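You operate a simulated robot arm through the tools that you are given. There is no shell and no other tool. Be economical: measure what you need, move in short steps, check, and stop when the job is done.

You are at the controls of a simulated robot arm. One attempt, no reset.

JOB
Press the blue reset button two times.

Only the result counts: the job must be done as asked and must still hold three seconds after the hand-in. Knocking over, shifting, dropping, spilling or breaking anything else fails it.

ROBOT AND FRAMES
A 6-joint arm with a two-finger parallel gripper on a trunk, on a base that drives. Base frame: it is fixed to the floor where the robot stands at the start and does not move with it; the origin is under the middle of the robot, x ahead of it, y to its left, z up. Lengths are in m, angles in degrees, forces in N, time in s.
With the tool pointing down near the work surface it reaches from about 0.26 to 0.68 m from the robot's upright axis, wherever it stands. Its first joint turns from -166.0 to 166.0 degrees. Places, roughly: blue reset button [0.5, 0, 0.9]. Payload 4.1 kg.
The tool frame sits at the grasp point between the pads (the TCP): z along the fingers, y along the line on which they close. The tips reach 0.023 m beyond it. Largest opening 0.094 m; finger width 0.038, thickness 0.01; the body of the gripper, 0.054 by 0.096 m, starts 0.039 m behind the TCP.
Orientation is told as [roll, pitch, yaw] about the base's x, y, z axes, in that order, counted from this pose: with the fingers straight down and closing along the base's y, the tool's x points along the base's -x, its y along +y and its z along -z.

CONTROLS
- The arm moves only by the tool step_arm. Its argument "deltas" is a list of rows, each a list of 3 entries, a list of its own where there are three numbers: the shift along the base's x, y, z in units of 500 mm (1.0 is 500 mm), then the turn, a rotation vector about the base's x, y, z in units of 90 degrees (1.0 is 90 degrees), then the gripper command, from -1 (fully open) to 1 (shut), values between in proportion. In form: [[[tx, ty, tz], [wx, wy, wz], hand], ...]. A call has 1 to 8 rows; each row is the pose to reach, as a shift and turn from the pose commanded when the call began. A call with a number of a shift or a turn outside -1 to 1 is refused whole. A row lasts 0.2 s, in which the tool goes at most 0.05 m and 8.6 degrees; a call with a longer step from one row to the next is refused whole, and so is a gripper value outside its range. Where a pose cannot be reached the arm comes as near as it can. A force on the tool above 40 N (or 10 N above the force at the start of the call, whichever is more), or a blocked arm, ends the call early, and 0.2 s more pass. Each finger travels about 0.045 m/s and halts on what it meets, pressing with about 40 N; the grip force reading is that of the motor and also rises with nothing between the fingers. The clock runs only during rows and for 0.2 s after the last one: add rows that repeat a pose to give the fingers time. The reply holds the time, the measured pose of the TCP, the force on the tool along the base axes, the opening and the grip force, in the units named above and with some noise.
- Cameras (640 x 400 px; columns grow to the right, rows downward): "scene" is now at [0.0119, 0.124, 1.4495]; the picture's right is [-0.44, -0.90, 0.00], its down [-0.52, 0.25, -0.82] and it looks along [0.73, -0.36, -0.58] (base axes); focal length 268 px, centre (320, 200). "wrist" rides on the gripper at [0.086, 0.016, -0.075] in the tool frame; the picture's right is [-0.18, 0.98, 0.00], its down [-0.58, -0.11, -0.81] and it looks along [-0.79, -0.15, 0.59] (tool axes); focal length 243 px, centre (320, 200). There is no depth. A picture from a camera that has moved, and an enlarged one, comes with that camera's place and axes in the base frame and with its lens. The place of the scene camera against the robot may be out by one fixed shift of up to 0.012 m in any direction.
- snapshot(camera): a new picture of that camera. No time passes.
- lift_body(by): slides the trunk up (or, below 0, down) by that many m; the arm and the scene camera ride with it, the base frame stays. It gives what a move gives, with no picture.
- roll_base(legs): drives the robot by 1 to 6 legs, each [ahead, turn to the left] in m and degrees, along the robot's own axes; the way and the turn of a leg run together, so that a leg with both is an arc; at most 1.5 m and 180 degrees a leg. The arm and the cameras ride along, it lands a little off, and it stops where it bumps. It gives what a move gives.
- pan_tilt(pan, tilt): turns the head with the scene camera to pan (to the left, within 155 degrees either way) and tilt (down, from -29 to 69), counted from straight ahead of the robot. It gives what a move gives.
- enlarge(camera, box): a new picture of the part [left, top, right, bottom] of that camera's present view, enlarged. No time passes.
- hand_in(): hands the job in; it is judged then, once.

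Go step by step. Nothing tells you exact positions but the pictures and the camera data: compare them with the known pose of the tool, close in by small moves and look again before you grip or let go. The budget is 120 turns and 82 pictures, counting those below and the enlarged ones. Unless the task says otherwise, let go and move clear before handing in, and close with one line.

The tools are called by a JSON object that holds its "name" and its "arguments". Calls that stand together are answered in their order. step_arm: Moves the arm, as the interface text tells. Its arguments: {"type":"object","properties":{"deltas":{"type":"array","items":{"type":"array"}}},"required":["deltas"]} The other tools are called the same way: lift_body (by) slides the trunk up or down; roll_base (legs) drives the base; pan_tilt (pan, tilt) turns the head that bears the scene camera; snapshot (camera) takes a picture; enlarge (camera, box) takes an enlarged picture of a part of a camera's view; hand_in () hands the job in.

At the start:

```text
t: 0.0
ee_pos: [0.3984, -0.1633, 1.0856]
tcp_rot: [0.0, 0.0, 0.0]
force: [0.4, 0.8, 0.1]
finger_gap: 0.094
finger_force: 0.1
trunk travel left (down, up): [-0.4, 0.19]
robot x, y, heading: [-0.0041, 0.0034, 0.0]
head pan, tilt: [-26.1, 35.2]
```

scene: 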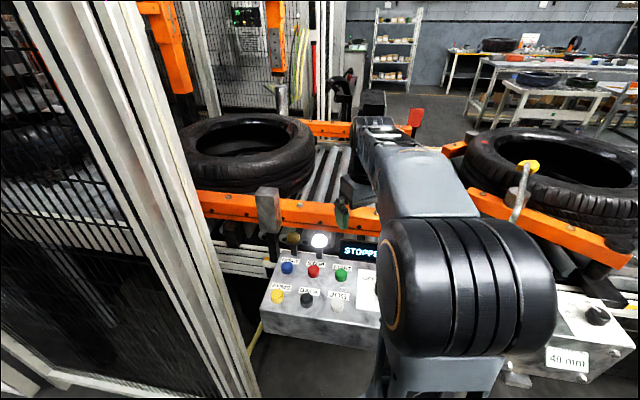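
wrist: 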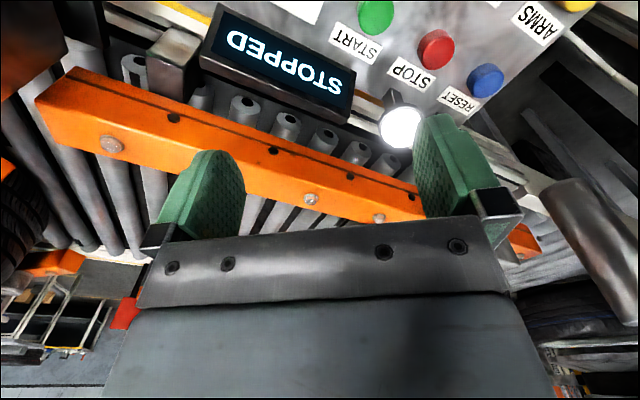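

The panel has a blue RESET button at about [0.47, 0.0, 0.9], with red STOP, green START and others nearby. I'll look closer before moving.

{"name": "enlarge", "arguments": {"camera": "scene", "box": [240, 220, 400, 320]}}

{"name": "enlarge", "arguments": {"camera": "wrist", "box": [320, 0, 640, 200]}}

```text
4.00 times, centred on (320, 270) of scene
camera zoom: at [0.0119, 0.124, 1.4495], right [-0.44, -0.9, 0.0], down [-0.52, 0.25, -0.82], along [0.73, -0.36, -0.58], focal length 1072 px, centre (320, -80)
```

zoom: 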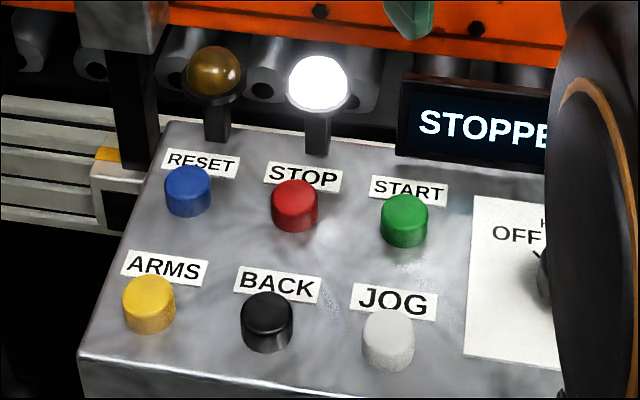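

```text
2.00 times, centred on (480, 100) of wrist
camera zoom: at [0.3116, -0.1447, 1.1613], right [0.18, 0.98, 0.0], down [0.58, -0.11, 0.81], along [0.79, -0.15, -0.59], focal length 485 px, centre (0, 400)
```

zoom: 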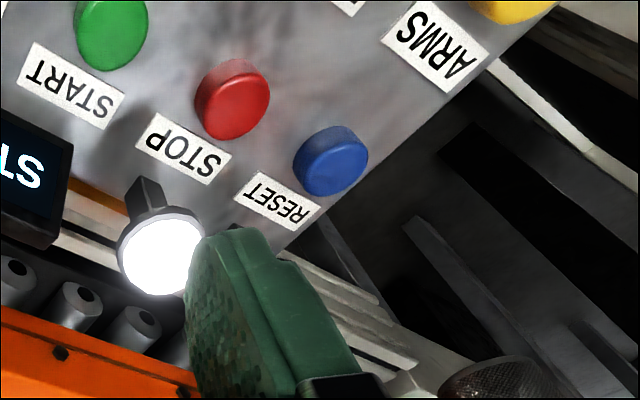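

The blue cap triangulates to about [0.464, -0.006, 0.92]. The panel is yawed about -37°, and the amber lamp stands about 5.5 cm behind the button. I'll close the fingers, align the yaw with the button row, and move above the button at the present height.

{"name": "step_arm", "arguments": {"deltas": [[[0.02, 0.05, 0], [0, 0, -0.07], 1], [[0.045, 0.12, 0], [0, 0, -0.15], 1], [[0.07, 0.19, 0], [0, 0, -0.23], 1], [[0.1, 0.26, 0], [0, 0, -0.32], 1], [[0.123, 0.32, 0], [0, 0, -0.41], 1], [[0.123, 0.32, 0], [0, 0, -0.41], 1]]}}

{"name": "snapshot", "arguments": {"camera": "wrist"}}

{"name": "snapshot", "arguments": {"camera": "scene"}}

```text
t: 1.4
ee_pos: [0.461, -0.0009, 1.0853]
tcp_rot: [0.0, -0.1, -37.1]
force: [-0.4, -0.1, -0.5]
finger_gap: 0.0001
finger_force: 33.4
trunk travel left (down, up): [-0.4, 0.19]
robot x, y, heading: [0.0017, -0.0002, 0.1]
head pan, tilt: [-26.1, 35.2]
```

```text
77 pictures are left
camera wrist: at [0.4009, 0.0658, 1.1608], right [0.74, 0.67, 0.0], down [0.4, -0.44, 0.81], along [0.54, -0.6, -0.59], focal length 243 px, centre (320, 200)
```

wrist: 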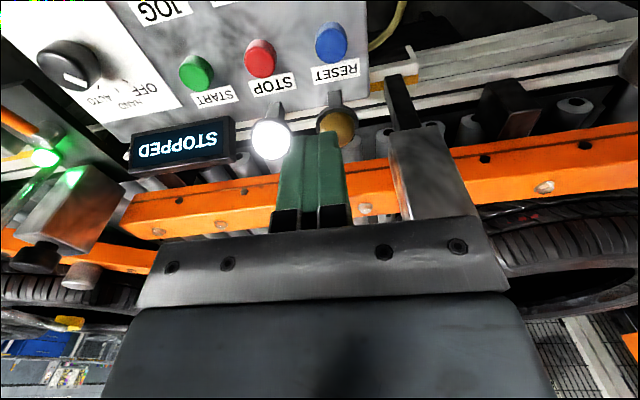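

```text
76 pictures are left
camera scene: at [0.012, 0.1242, 1.4495], right [-0.44, -0.9, 0.0], down [-0.52, 0.25, -0.82], along [0.73, -0.36, -0.58], focal length 268 px, centre (320, 200)
```

scene: 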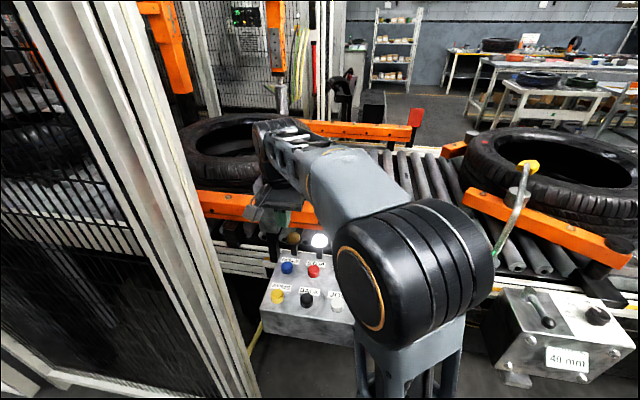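

The button now measures about [0.467, 0.002, 0.92] from the wrist camera. There is a grey block on a post behind and left of it that may sit close to the gripper body, so I'll measure that before descending.

{"name": "enlarge", "arguments": {"camera": "wrist", "box": [240, 0, 560, 200]}}

{"name": "enlarge", "arguments": {"camera": "scene", "box": [200, 110, 360, 310]}}

```text
2.00 times, centred on (400, 100) of wrist
camera zoom: at [0.4009, 0.0658, 1.1608], right [0.74, 0.67, 0.0], down [0.4, -0.44, 0.81], along [0.54, -0.6, -0.59], focal length 485 px, centre (160, 400)
```

zoom: 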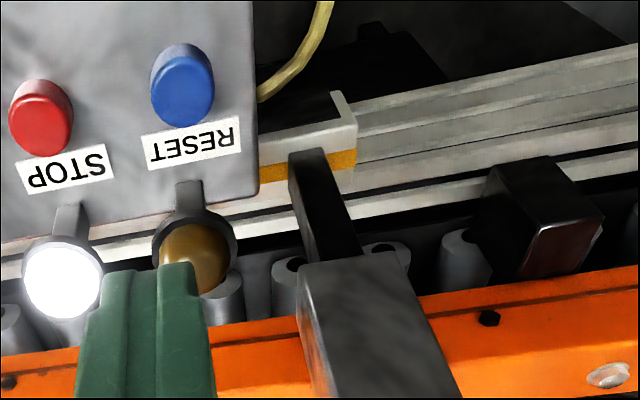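

```text
2.00 times, centred on (280, 210) of scene
camera zoom: at [0.012, 0.1242, 1.4495], right [-0.44, -0.9, 0.0], down [-0.52, 0.25, -0.82], along [0.73, -0.36, -0.58], focal length 536 px, centre (400, 180)
```

zoom: 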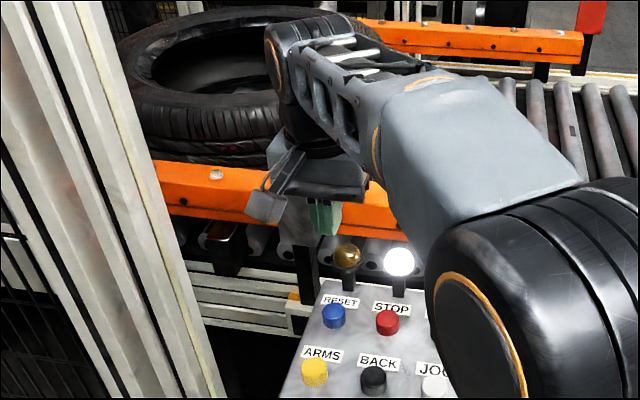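

The measurements of the block disagree: it is either about 0.67 m ahead or close by at 0.51 m. I'll raise the arm straight up for a clean vertical baseline and look again.

{"name": "step_arm", "arguments": {"deltas": [[[0, 0, 0.08], [0, 0, 0], 1], [[0, 0, 0.16], [0, 0, 0], 1], [[0, 0, 0.2], [0, 0, 0], 1], [[0, 0, 0.2], [0, 0, 0], 1]]}}

{"name": "enlarge", "arguments": {"camera": "wrist", "box": [240, 0, 560, 200]}}

{"name": "enlarge", "arguments": {"camera": "scene", "box": [200, 180, 360, 280]}}

```text
t: 2.4
ee_pos: [0.4599, -0.0037, 1.1875]
tcp_rot: [0.0, 0.1, -36.8]
force: [-1.0, -0.2, 0.7]
finger_gap: 0.0
finger_force: 40.6
trunk travel left (down, up): [-0.4, 0.19]
robot x, y, heading: [0.0036, 0.0, -0.0]
head pan, tilt: [-26.1, 35.2]
```

```text
2.00 times, centred on (400, 100) of wrist
camera zoom: at [0.3993, 0.0635, 1.2629], right [0.74, 0.68, 0.0], down [0.4, -0.44, 0.81], along [0.54, -0.59, -0.59], focal length 485 px, centre (160, 400)
```

zoom: 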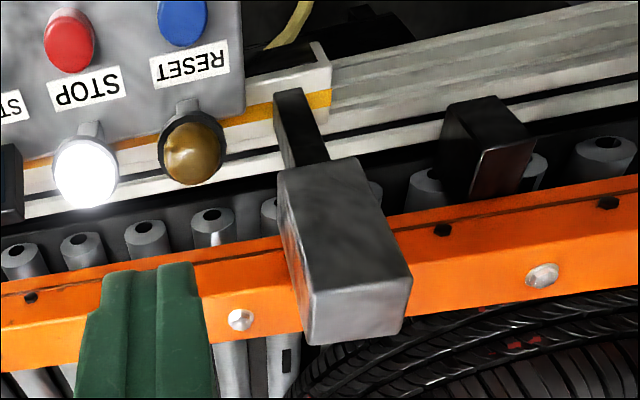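

```text
4.00 times, centred on (280, 230) of scene
camera zoom: at [0.0119, 0.124, 1.4495], right [-0.44, -0.9, 0.0], down [-0.52, 0.25, -0.82], along [0.73, -0.36, -0.58], focal length 1072 px, centre (480, 80)
```

zoom: 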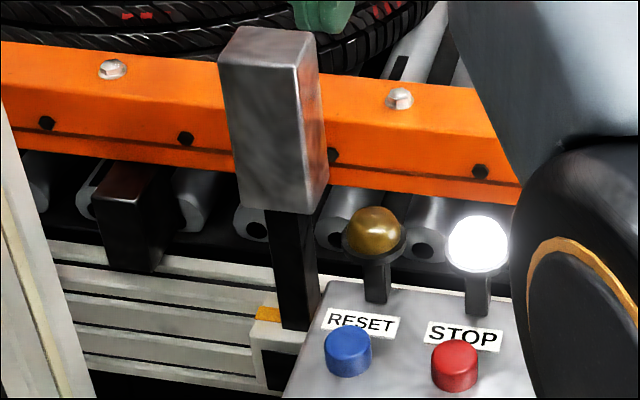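

The block's top is at about [0.65, 0.02, 1.02], well clear of the gripper. The cap refines to about [0.472, 0.001, 0.92], and the amber lamp is at about [0.515, -0.04] with its top near 0.97. I'll descend to about 6 cm above the cap.

{"name": "step_arm", "arguments": {"deltas": [[[0.01, 0.006, -0.08], [0, 0, 0], 1], [[0.02, 0.012, -0.16], [0, 0, 0], 1], [[0.02, 0.012, -0.24], [0, 0, 0], 1], [[0.02, 0.012, -0.32], [0, 0, 0], 1], [[0.02, 0.012, -0.37], [0, 0, 0], 1], [[0.02, 0.012, -0.37], [0, 0, 0], 1]]}}

{"name": "snapshot", "arguments": {"camera": "wrist"}}

{"name": "enlarge", "arguments": {"camera": "scene", "box": [200, 180, 360, 280]}}

```text
t: 3.8
ee_pos: [0.4674, 0.0053, 1.0033]
tcp_rot: [0.0, -0.1, -36.9]
force: [0.2, -0.2, 0.0]
finger_gap: 0.0001
finger_force: 39.9
trunk travel left (down, up): [-0.4, 0.19]
robot x, y, heading: [-0.0029, -0.0018, 0.0]
head pan, tilt: [-26.1, 35.2]
```

```text
71 pictures are left
camera wrist: at [0.4093, 0.0712, 1.079], right [0.74, 0.68, 0.0], down [0.4, -0.44, 0.81], along [0.54, -0.59, -0.59], focal length 243 px, centre (320, 200)
```

wrist: 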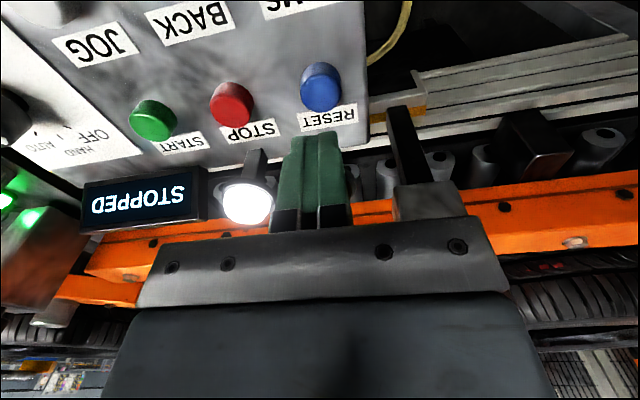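

```text
4.00 times, centred on (280, 230) of scene
camera zoom: at [0.012, 0.124, 1.4495], right [-0.44, -0.9, 0.0], down [-0.52, 0.25, -0.82], along [0.73, -0.36, -0.58], focal length 1072 px, centre (480, 80)
```

zoom: 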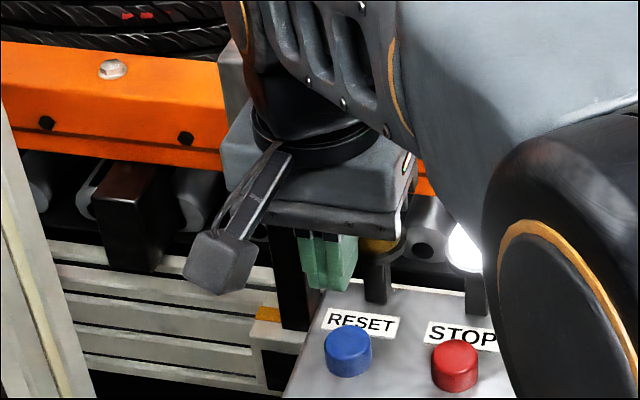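

The tool lines up over the blue cap in both views. I'll go down to just above the cap, then creep.

{"name": "step_arm", "arguments": {"deltas": [[[0.002, 0, -0.05], [0, 0, 0], 1], [[0.002, 0, -0.09], [0, 0, 0], 1], [[0.002, 0, -0.1], [0, 0, 0], 1], [[0.002, 0, -0.1], [0, 0, 0], 1]]}}

{"name": "enlarge", "arguments": {"camera": "wrist", "box": [160, 0, 480, 200]}}

{"name": "enlarge", "arguments": {"camera": "scene", "box": [200, 180, 360, 280]}}

```text
t: 4.8
ee_pos: [0.4707, 0.0046, 0.9519]
tcp_rot: [0.0, 0.1, -36.9]
force: [0.6, 0.5, 0.0]
finger_gap: 0.0
finger_force: 39.9
trunk travel left (down, up): [-0.4, 0.19]
robot x, y, heading: [-0.0016, 0.002, -0.0]
head pan, tilt: [-26.1, 35.2]
```

```text
2.00 times, centred on (320, 100) of wrist
camera zoom: at [0.4116, 0.0705, 1.0265], right [0.74, 0.68, 0.0], down [0.4, -0.44, 0.81], along [0.54, -0.59, -0.59], focal length 485 px, centre (320, 400)
```

zoom: 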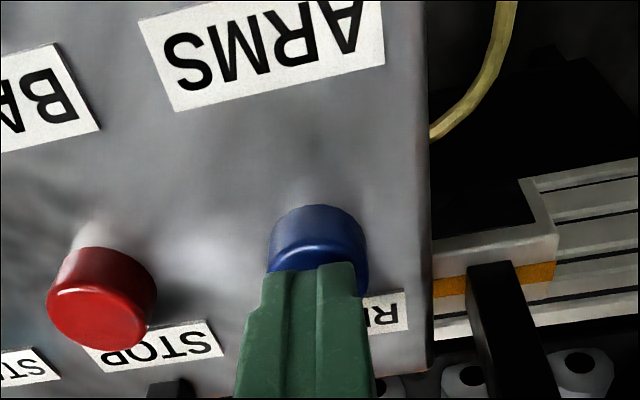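

```text
4.00 times, centred on (280, 230) of scene
camera zoom: at [0.0119, 0.124, 1.4495], right [-0.44, -0.9, 0.0], down [-0.52, 0.25, -0.82], along [0.73, -0.36, -0.58], focal length 1072 px, centre (480, 80)
```

zoom: 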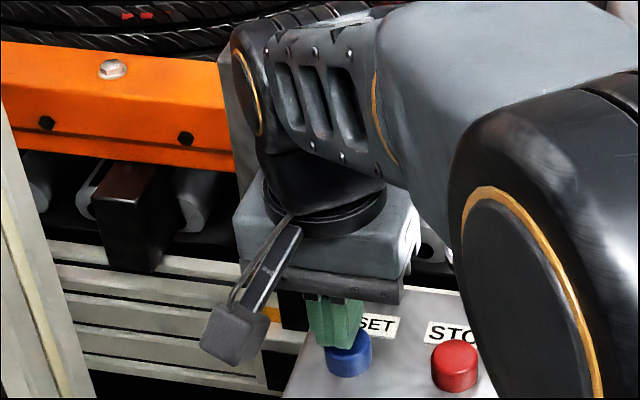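

Wrist and scene views bracket the alignment to within a few millimetres, with the tips just above the cap. Now I'll creep down while watching the force.

{"name": "step_arm", "arguments": {"deltas": [[[0, 0, -0.004], [0, 0, 0], 1], [[0, 0, -0.008], [0, 0, 0], 1], [[0, 0, -0.012], [0, 0, 0], 1], [[0, 0, -0.016], [0, 0, 0], 1]]}}

{"name": "enlarge", "arguments": {"camera": "scene", "box": [200, 180, 360, 280]}}

```text
t: 5.8
ee_pos: [0.4708, 0.0025, 0.9433]
tcp_rot: [0.1, 0.0, -36.9]
force: [0.1, -0.9, -0.2]
finger_gap: 0.0
finger_force: 40.4
trunk travel left (down, up): [-0.4, 0.19]
robot x, y, heading: [-0.0006, -0.0022, -0.0]
head pan, tilt: [-26.1, 35.2]
```

```text
4.00 times, centred on (280, 230) of scene
camera zoom: at [0.0119, 0.124, 1.4495], right [-0.44, -0.9, 0.0], down [-0.52, 0.25, -0.82], along [0.73, -0.36, -0.58], focal length 1072 px, centre (480, 80)
```

zoom: 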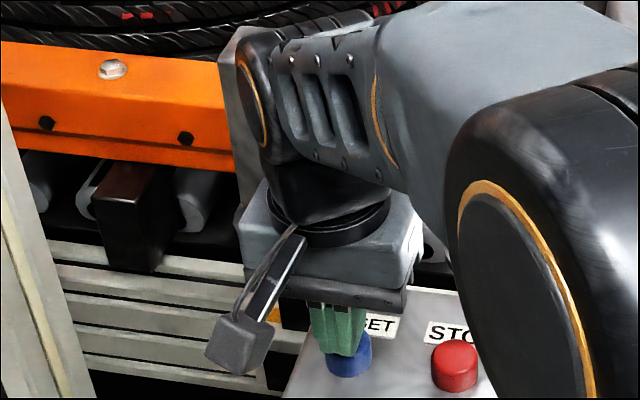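

No contact yet at tip height 0.920, so I'll continue creeping.

{"name": "step_arm", "arguments": {"deltas": [[[0, 0, -0.003], [0, 0, 0], 1], [[0, 0, -0.006], [0, 0, 0], 1], [[0, 0, -0.009], [0, 0, 0], 1], [[0, 0, -0.012], [0, 0, 0], 1]]}}

{"name": "enlarge", "arguments": {"camera": "wrist", "box": [160, 0, 480, 200]}}

```text
t: 6.8
ee_pos: [0.4722, 0.0027, 0.9377]
tcp_rot: [0.0, 0.0, -36.9]
force: [0.2, -1.4, 2.2]
finger_gap: 0.0
finger_force: 40.0
trunk travel left (down, up): [-0.4, 0.19]
robot x, y, heading: [-0.0011, 0.0005, -0.1]
head pan, tilt: [-26.1, 35.2]
```

```text
2.00 times, centred on (320, 100) of wrist
camera zoom: at [0.4118, 0.0696, 1.0129], right [0.74, 0.68, 0.0], down [0.4, -0.44, 0.81], along [0.55, -0.59, -0.59], focal length 485 px, centre (320, 400)
```

zoom: 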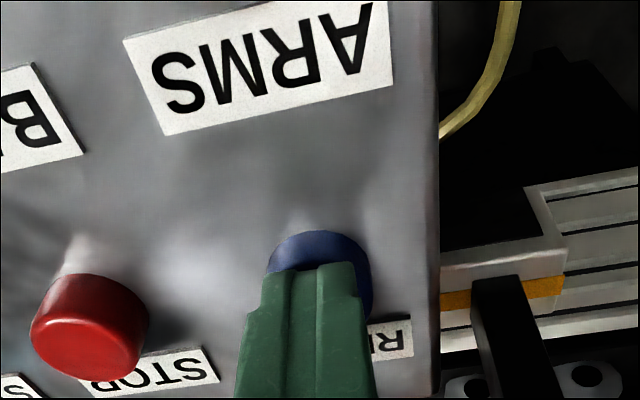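

Contact has begun at about 2 N, with the tips near 0.915. I'll press further in millimetre steps.

{"name": "step_arm", "arguments": {"deltas": [[[0, 0, -0.002], [0, 0, 0], 1], [[0, 0, -0.004], [0, 0, 0], 1]]}}

{"name": "snapshot", "arguments": {"camera": "wrist"}}

```text
t: 7.4
ee_pos: [0.4698, 0.0024, 0.9365]
tcp_rot: [0.0, 0.0, -36.8]
force: [0.7, 2.0, 4.4]
finger_gap: 0.0002
finger_force: 40.2
trunk travel left (down, up): [-0.4, 0.19]
robot x, y, heading: [0.0019, -0.0033, 0.3]
head pan, tilt: [-26.1, 35.2]
```

```text
65 pictures are left
camera wrist: at [0.4106, 0.0695, 1.0109], right [0.74, 0.68, 0.0], down [0.4, -0.44, 0.81], along [0.55, -0.59, -0.59], focal length 243 px, centre (320, 200)
```

wrist: 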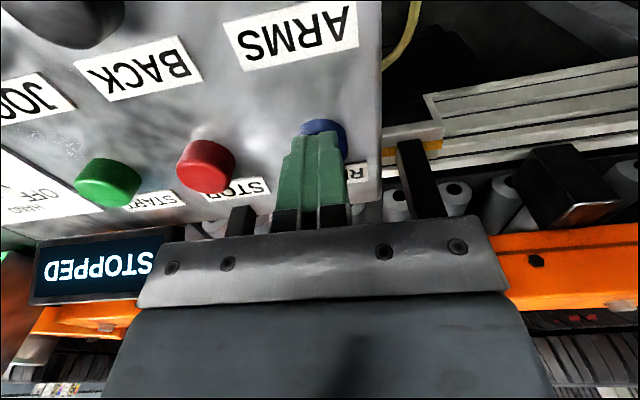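

Force is rising gently (4 N), like a spring button, and the display still says STOPPED. I'll keep pressing.

{"name": "step_arm", "arguments": {"deltas": [[[0, 0, -0.002], [0, 0, 0], 1], [[0, 0, -0.004], [0, 0, 0], 1], [[0, 0, -0.004], [0, 0, 0], 1]]}}

{"name": "snapshot", "arguments": {"camera": "wrist"}}

```text
t: 8.2
ee_pos: [0.4696, 0.0034, 0.934]
tcp_rot: [0.1, -0.1, -36.9]
force: [5.6, -1.5, 12.7]
finger_gap: 0.0002
finger_force: 40.0
trunk travel left (down, up): [-0.4, 0.19]
robot x, y, heading: [-0.0013, 0.001, -0.1]
head pan, tilt: [-26.1, 35.2]
```

```text
64 pictures are left
camera wrist: at [0.4104, 0.0696, 1.0095], right [0.74, 0.68, 0.0], down [0.4, -0.44, 0.81], along [0.55, -0.59, -0.59], focal length 243 px, centre (320, 200)
```

wrist: 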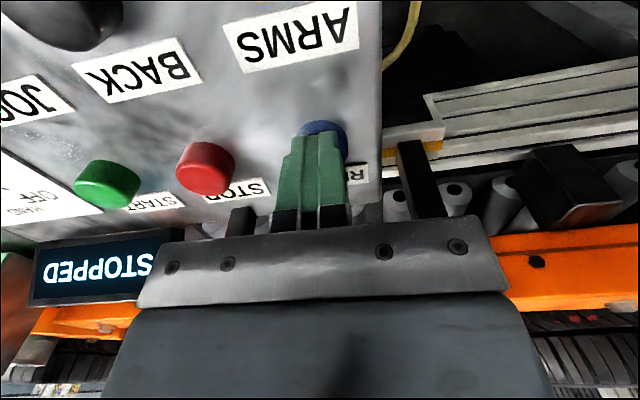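

Force is now 12.7 N. I'll press a little further and watch whether it bottoms out.

{"name": "step_arm", "arguments": {"deltas": [[[0, 0, -0.002], [0, 0, 0], 1], [[0, 0, -0.003], [0, 0, 0], 1]]}}

{"name": "snapshot", "arguments": {"camera": "wrist"}}

{"name": "snapshot", "arguments": {"camera": "scene"}}

```text
t: 8.8
ee_pos: [0.4694, 0.0035, 0.9325]
tcp_rot: [0.1, -0.1, -36.9]
force: [2.7, -1.3, 19.0]
finger_gap: 0.0
finger_force: 40.2
trunk travel left (down, up): [-0.4, 0.19]
robot x, y, heading: [-0.0016, -0.0013, -0.1]
head pan, tilt: [-26.1, 35.2]
```

```text
63 pictures are left
camera wrist: at [0.4104, 0.0696, 1.0082], right [0.74, 0.68, 0.0], down [0.4, -0.44, 0.81], along [0.55, -0.59, -0.59], focal length 243 px, centre (320, 200)
```

wrist: 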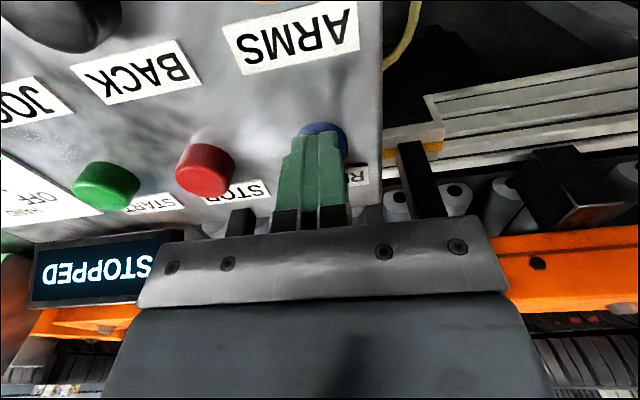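

```text
62 pictures are left
camera scene: at [0.0107, 0.1238, 1.4497], right [-0.44, -0.9, 0.0], down [-0.52, 0.25, -0.82], along [0.73, -0.36, -0.58], focal length 268 px, centre (320, 200)
```

scene: 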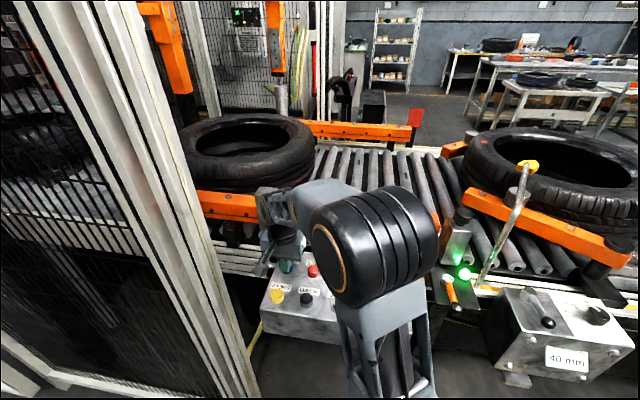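

19 N and still moving down a little each step. I'll zoom in on the cap to see how far it is in.

{"name": "enlarge", "arguments": {"camera": "wrist", "box": [160, 80, 400, 230]}}

{"name": "enlarge", "arguments": {"camera": "scene", "box": [240, 230, 336, 290]}}

```text
2.67 times, centred on (280, 155) of wrist
camera zoom: at [0.4104, 0.0696, 1.0082], right [0.74, 0.68, 0.0], down [0.4, -0.44, 0.81], along [0.55, -0.59, -0.59], focal length 647 px, centre (427, 320)
```

zoom: 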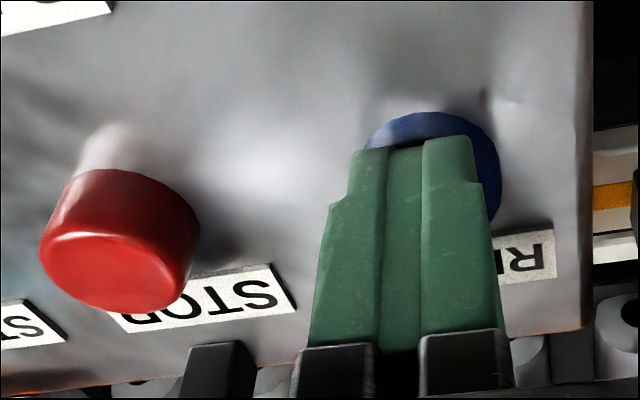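

```text
6.67 times, centred on (288, 260) of scene
camera zoom: at [0.0107, 0.1238, 1.4497], right [-0.44, -0.9, 0.0], down [-0.52, 0.25, -0.82], along [0.73, -0.36, -0.58], focal length 1787 px, centre (533, -200)
```

zoom: 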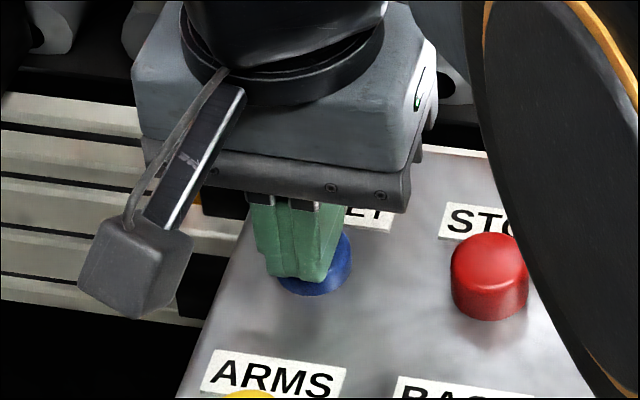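

The blue cap is clearly well depressed compared with the red one. I'll push slightly more to be sure it bottoms, then look at the numbers.

{"name": "step_arm", "arguments": {"deltas": [[[0, 0, -0.002], [0, 0, 0], 1], [[0, 0, -0.004], [0, 0, 0], 1]]}}

```text
t: 9.4
ee_pos: [0.4699, 0.0027, 0.9314]
tcp_rot: [0.1, -0.2, -36.9]
force: [3.1, -1.1, 30.1]
finger_gap: 0.0
finger_force: 40.0
trunk travel left (down, up): [-0.4, 0.19]
robot x, y, heading: [-0.0006, -0.0002, -0.2]
head pan, tilt: [-26.1, 35.2]
```

Force rose to 30 N for about 1 mm, so the button is bottomed. I'll release it, lifting about 3 cm, and check for any indication.

{"name": "step_arm", "arguments": {"deltas": [[[0, 0, 0.01], [0, 0, 0], 1], [[0, 0, 0.03], [0, 0, 0], 1], [[0, 0, 0.06], [0, 0, 0], 1], [[0, 0, 0.06], [0, 0, 0], 1]]}}

{"name": "snapshot", "arguments": {"camera": "wrist"}}

{"name": "enlarge", "arguments": {"camera": "scene", "box": [240, 220, 400, 320]}}

```text
t: 10.4
ee_pos: [0.4712, 0.0033, 0.9586]
tcp_rot: [0.0, 0.1, -37.0]
force: [0.1, 0.0, 0.4]
finger_gap: 0.0002
finger_force: 40.0
trunk travel left (down, up): [-0.4, 0.19]
robot x, y, heading: [0.0043, 0.0006, 0.1]
head pan, tilt: [-26.1, 35.2]
```

```text
59 pictures are left
camera wrist: at [0.4123, 0.071, 1.0344], right [0.74, 0.68, 0.0], down [0.4, -0.44, 0.81], along [0.54, -0.59, -0.59], focal length 243 px, centre (320, 200)
```

wrist: 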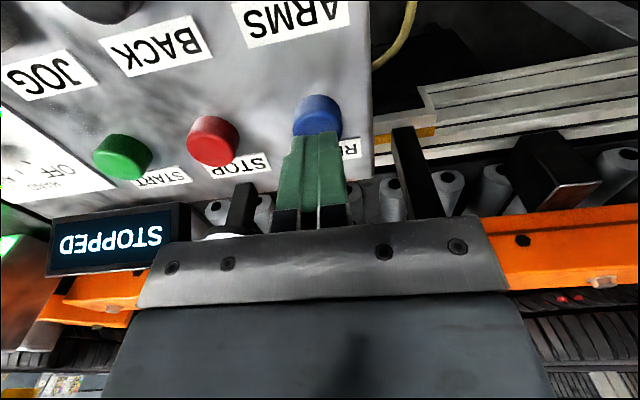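

```text
4.00 times, centred on (320, 270) of scene
camera zoom: at [0.0118, 0.124, 1.4494], right [-0.44, -0.9, 0.0], down [-0.52, 0.25, -0.82], along [0.73, -0.36, -0.58], focal length 1072 px, centre (320, -80)
```

zoom: 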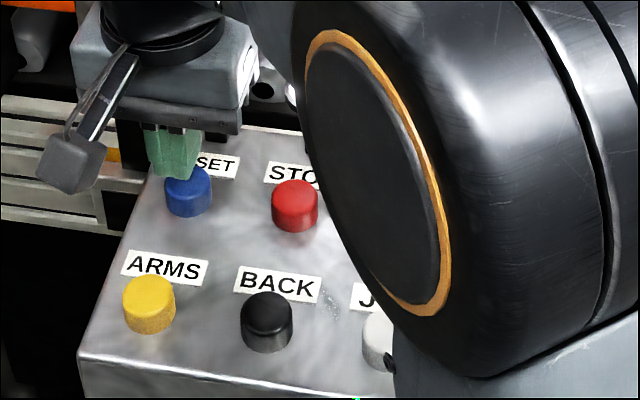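

The cap sprang back fully. I'll lift enough to see the lamps, in case they show that the first press registered.

{"name": "step_arm", "arguments": {"deltas": [[[0, 0, 0.08], [0, 0, 0], 1], [[0, 0, 0.16], [0, 0, 0], 1], [[0, 0, 0.24], [0, 0, 0], 1], [[0, 0, 0.3], [0, 0, 0], 1], [[0, 0, 0.3], [0, 0, 0], 1]]}}

{"name": "snapshot", "arguments": {"camera": "wrist"}}

{"name": "enlarge", "arguments": {"camera": "scene", "box": [240, 220, 400, 320]}}

```text
t: 11.6
ee_pos: [0.4685, -0.0, 1.1119]
tcp_rot: [0.0, 0.0, -37.0]
force: [0.5, 0.9, -0.8]
finger_gap: 0.0
finger_force: 40.2
trunk travel left (down, up): [-0.4, 0.19]
robot x, y, heading: [0.0029, -0.0018, 0.0]
head pan, tilt: [-26.1, 35.2]
```

```text
57 pictures are left
camera wrist: at [0.4082, 0.0664, 1.1876], right [0.74, 0.68, 0.0], down [0.4, -0.44, 0.81], along [0.54, -0.59, -0.59], focal length 243 px, centre (320, 200)
```

wrist: 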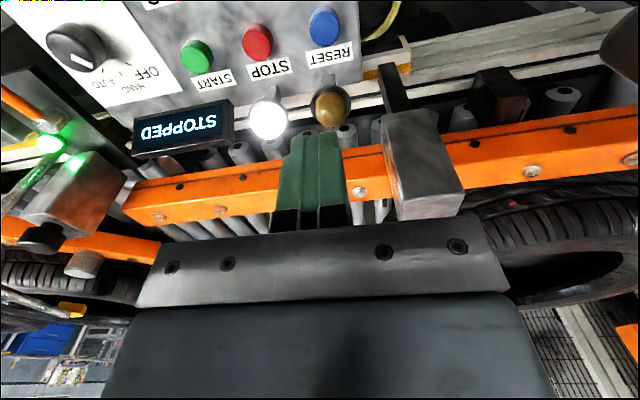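

```text
4.00 times, centred on (320, 270) of scene
camera zoom: at [0.0118, 0.124, 1.4495], right [-0.44, -0.9, 0.0], down [-0.52, 0.25, -0.82], along [0.73, -0.36, -0.58], focal length 1072 px, centre (320, -80)
```

zoom: 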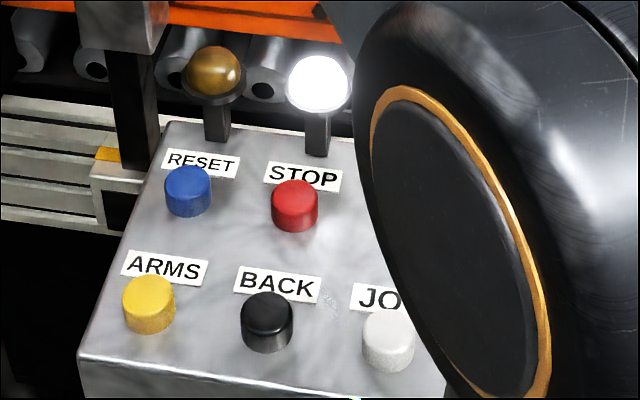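

The display and lamps are unchanged, but the force profile shows the spring stroke and then the hard stop, so the first press was full and was fully released. Next I'll return to just above the cap for the second press.

{"name": "step_arm", "arguments": {"deltas": [[[0, 0, -0.08], [0, 0, 0], 1], [[0, 0, -0.16], [0, 0, 0], 1], [[0, 0, -0.24], [0, 0, 0], 1], [[0, 0, -0.3], [0, 0, 0], 1], [[0, 0, -0.326], [0, 0, 0], 1], [[0, 0, -0.326], [0, 0, 0], 1]]}}

{"name": "enlarge", "arguments": {"camera": "wrist", "box": [160, 0, 480, 200]}}

```text
t: 13.0
ee_pos: [0.4671, 0.0025, 0.9458]
tcp_rot: [0.1, 0.0, -36.8]
force: [-0.3, 0.9, -0.8]
finger_gap: 0.0
finger_force: 40.4
trunk travel left (down, up): [-0.4, 0.19]
robot x, y, heading: [-0.0005, -0.0036, 0.2]
head pan, tilt: [-26.1, 35.2]
```

```text
2.00 times, centred on (320, 100) of wrist
camera zoom: at [0.4088, 0.0695, 1.0206], right [0.74, 0.68, 0.0], down [0.4, -0.44, 0.81], along [0.54, -0.59, -0.59], focal length 485 px, centre (320, 400)
```

zoom: 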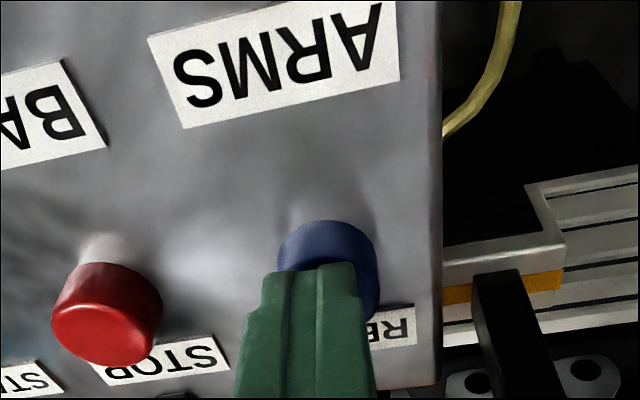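

Aligned over the cap, about 3 mm to one side, so I'll correct that while pressing. Second press now: down, hold briefly, up, in one call.

{"name": "step_arm", "arguments": {"deltas": [[[0.004, 0.004, -0.008], [0, 0, 0], 1], [[0.004, 0.004, -0.018], [0, 0, 0], 1], [[0.004, 0.004, -0.027], [0, 0, 0], 1], [[0.004, 0.004, -0.034], [0, 0, 0], 1], [[0.004, 0.004, -0.034], [0, 0, 0], 1]]}}

```text
t: 14.2
ee_pos: [0.4709, 0.0055, 0.9321]
tcp_rot: [0.2, -0.3, -37.0]
force: [3.0, -3.5, 27.6]
finger_gap: 0.0002
finger_force: 40.1
trunk travel left (down, up): [-0.4, 0.19]
robot x, y, heading: [0.0002, -0.0005, -0.0]
head pan, tilt: [-26.1, 35.2]
```

The second press is bottomed at 28 N, the same as the first. I'll release and lift well clear.

{"name": "step_arm", "arguments": {"deltas": [[[0, 0, 0.02], [0, 0, 0], 1], [[0, 0, 0.08], [0, 0, 0], 1], [[0, 0, 0.16], [0, 0, 0], 1], [[0, 0, 0.24], [0, 0, 0], 1], [[0, 0, 0.32], [0, 0, 0], 1], [[0, 0, 0.36], [0, 0, 0], 1], [[0, 0, 0.36], [0, 0, 0], 1]]}}

{"name": "snapshot", "arguments": {"camera": "wrist"}}

{"name": "snapshot", "arguments": {"camera": "scene"}}

```text
t: 15.8
ee_pos: [0.4716, 0.0041, 1.1089]
tcp_rot: [0.0, -0.1, -36.9]
force: [0.2, 1.1, 0.2]
finger_gap: 0.0001
finger_force: 40.1
trunk travel left (down, up): [-0.4, 0.19]
robot x, y, heading: [-0.0001, -0.0019, 0.1]
head pan, tilt: [-26.1, 35.2]
```

```text
54 pictures are left
camera wrist: at [0.4128, 0.0709, 1.1848], right [0.74, 0.68, 0.0], down [0.4, -0.44, 0.81], along [0.54, -0.59, -0.59], focal length 243 px, centre (320, 200)
```

wrist: 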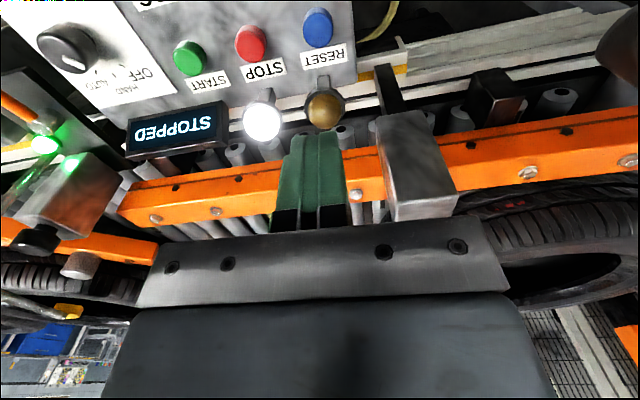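

```text
53 pictures are left
camera scene: at [0.0118, 0.124, 1.4495], right [-0.44, -0.9, 0.0], down [-0.52, 0.25, -0.82], along [0.73, -0.36, -0.58], focal length 268 px, centre (320, 200)
```

scene: 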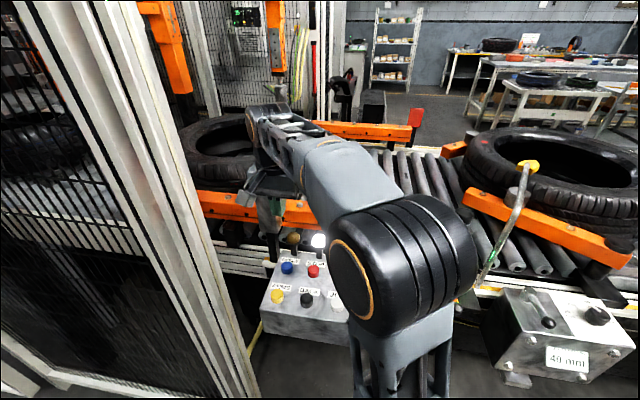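

The button has been pressed to its stop and released twice. Nothing else was touched and the arm is clear, so I'm handing in.

{"name": "hand_in", "arguments": {}}

```text
The job is handed in.
```

I pressed the blue RESET button to its stop twice (about 30 N, then 28 N), fully releasing it each time. The display and lamps showed no change, so I have only the force readings and the cap springing back after the first press to show that the presses registered.
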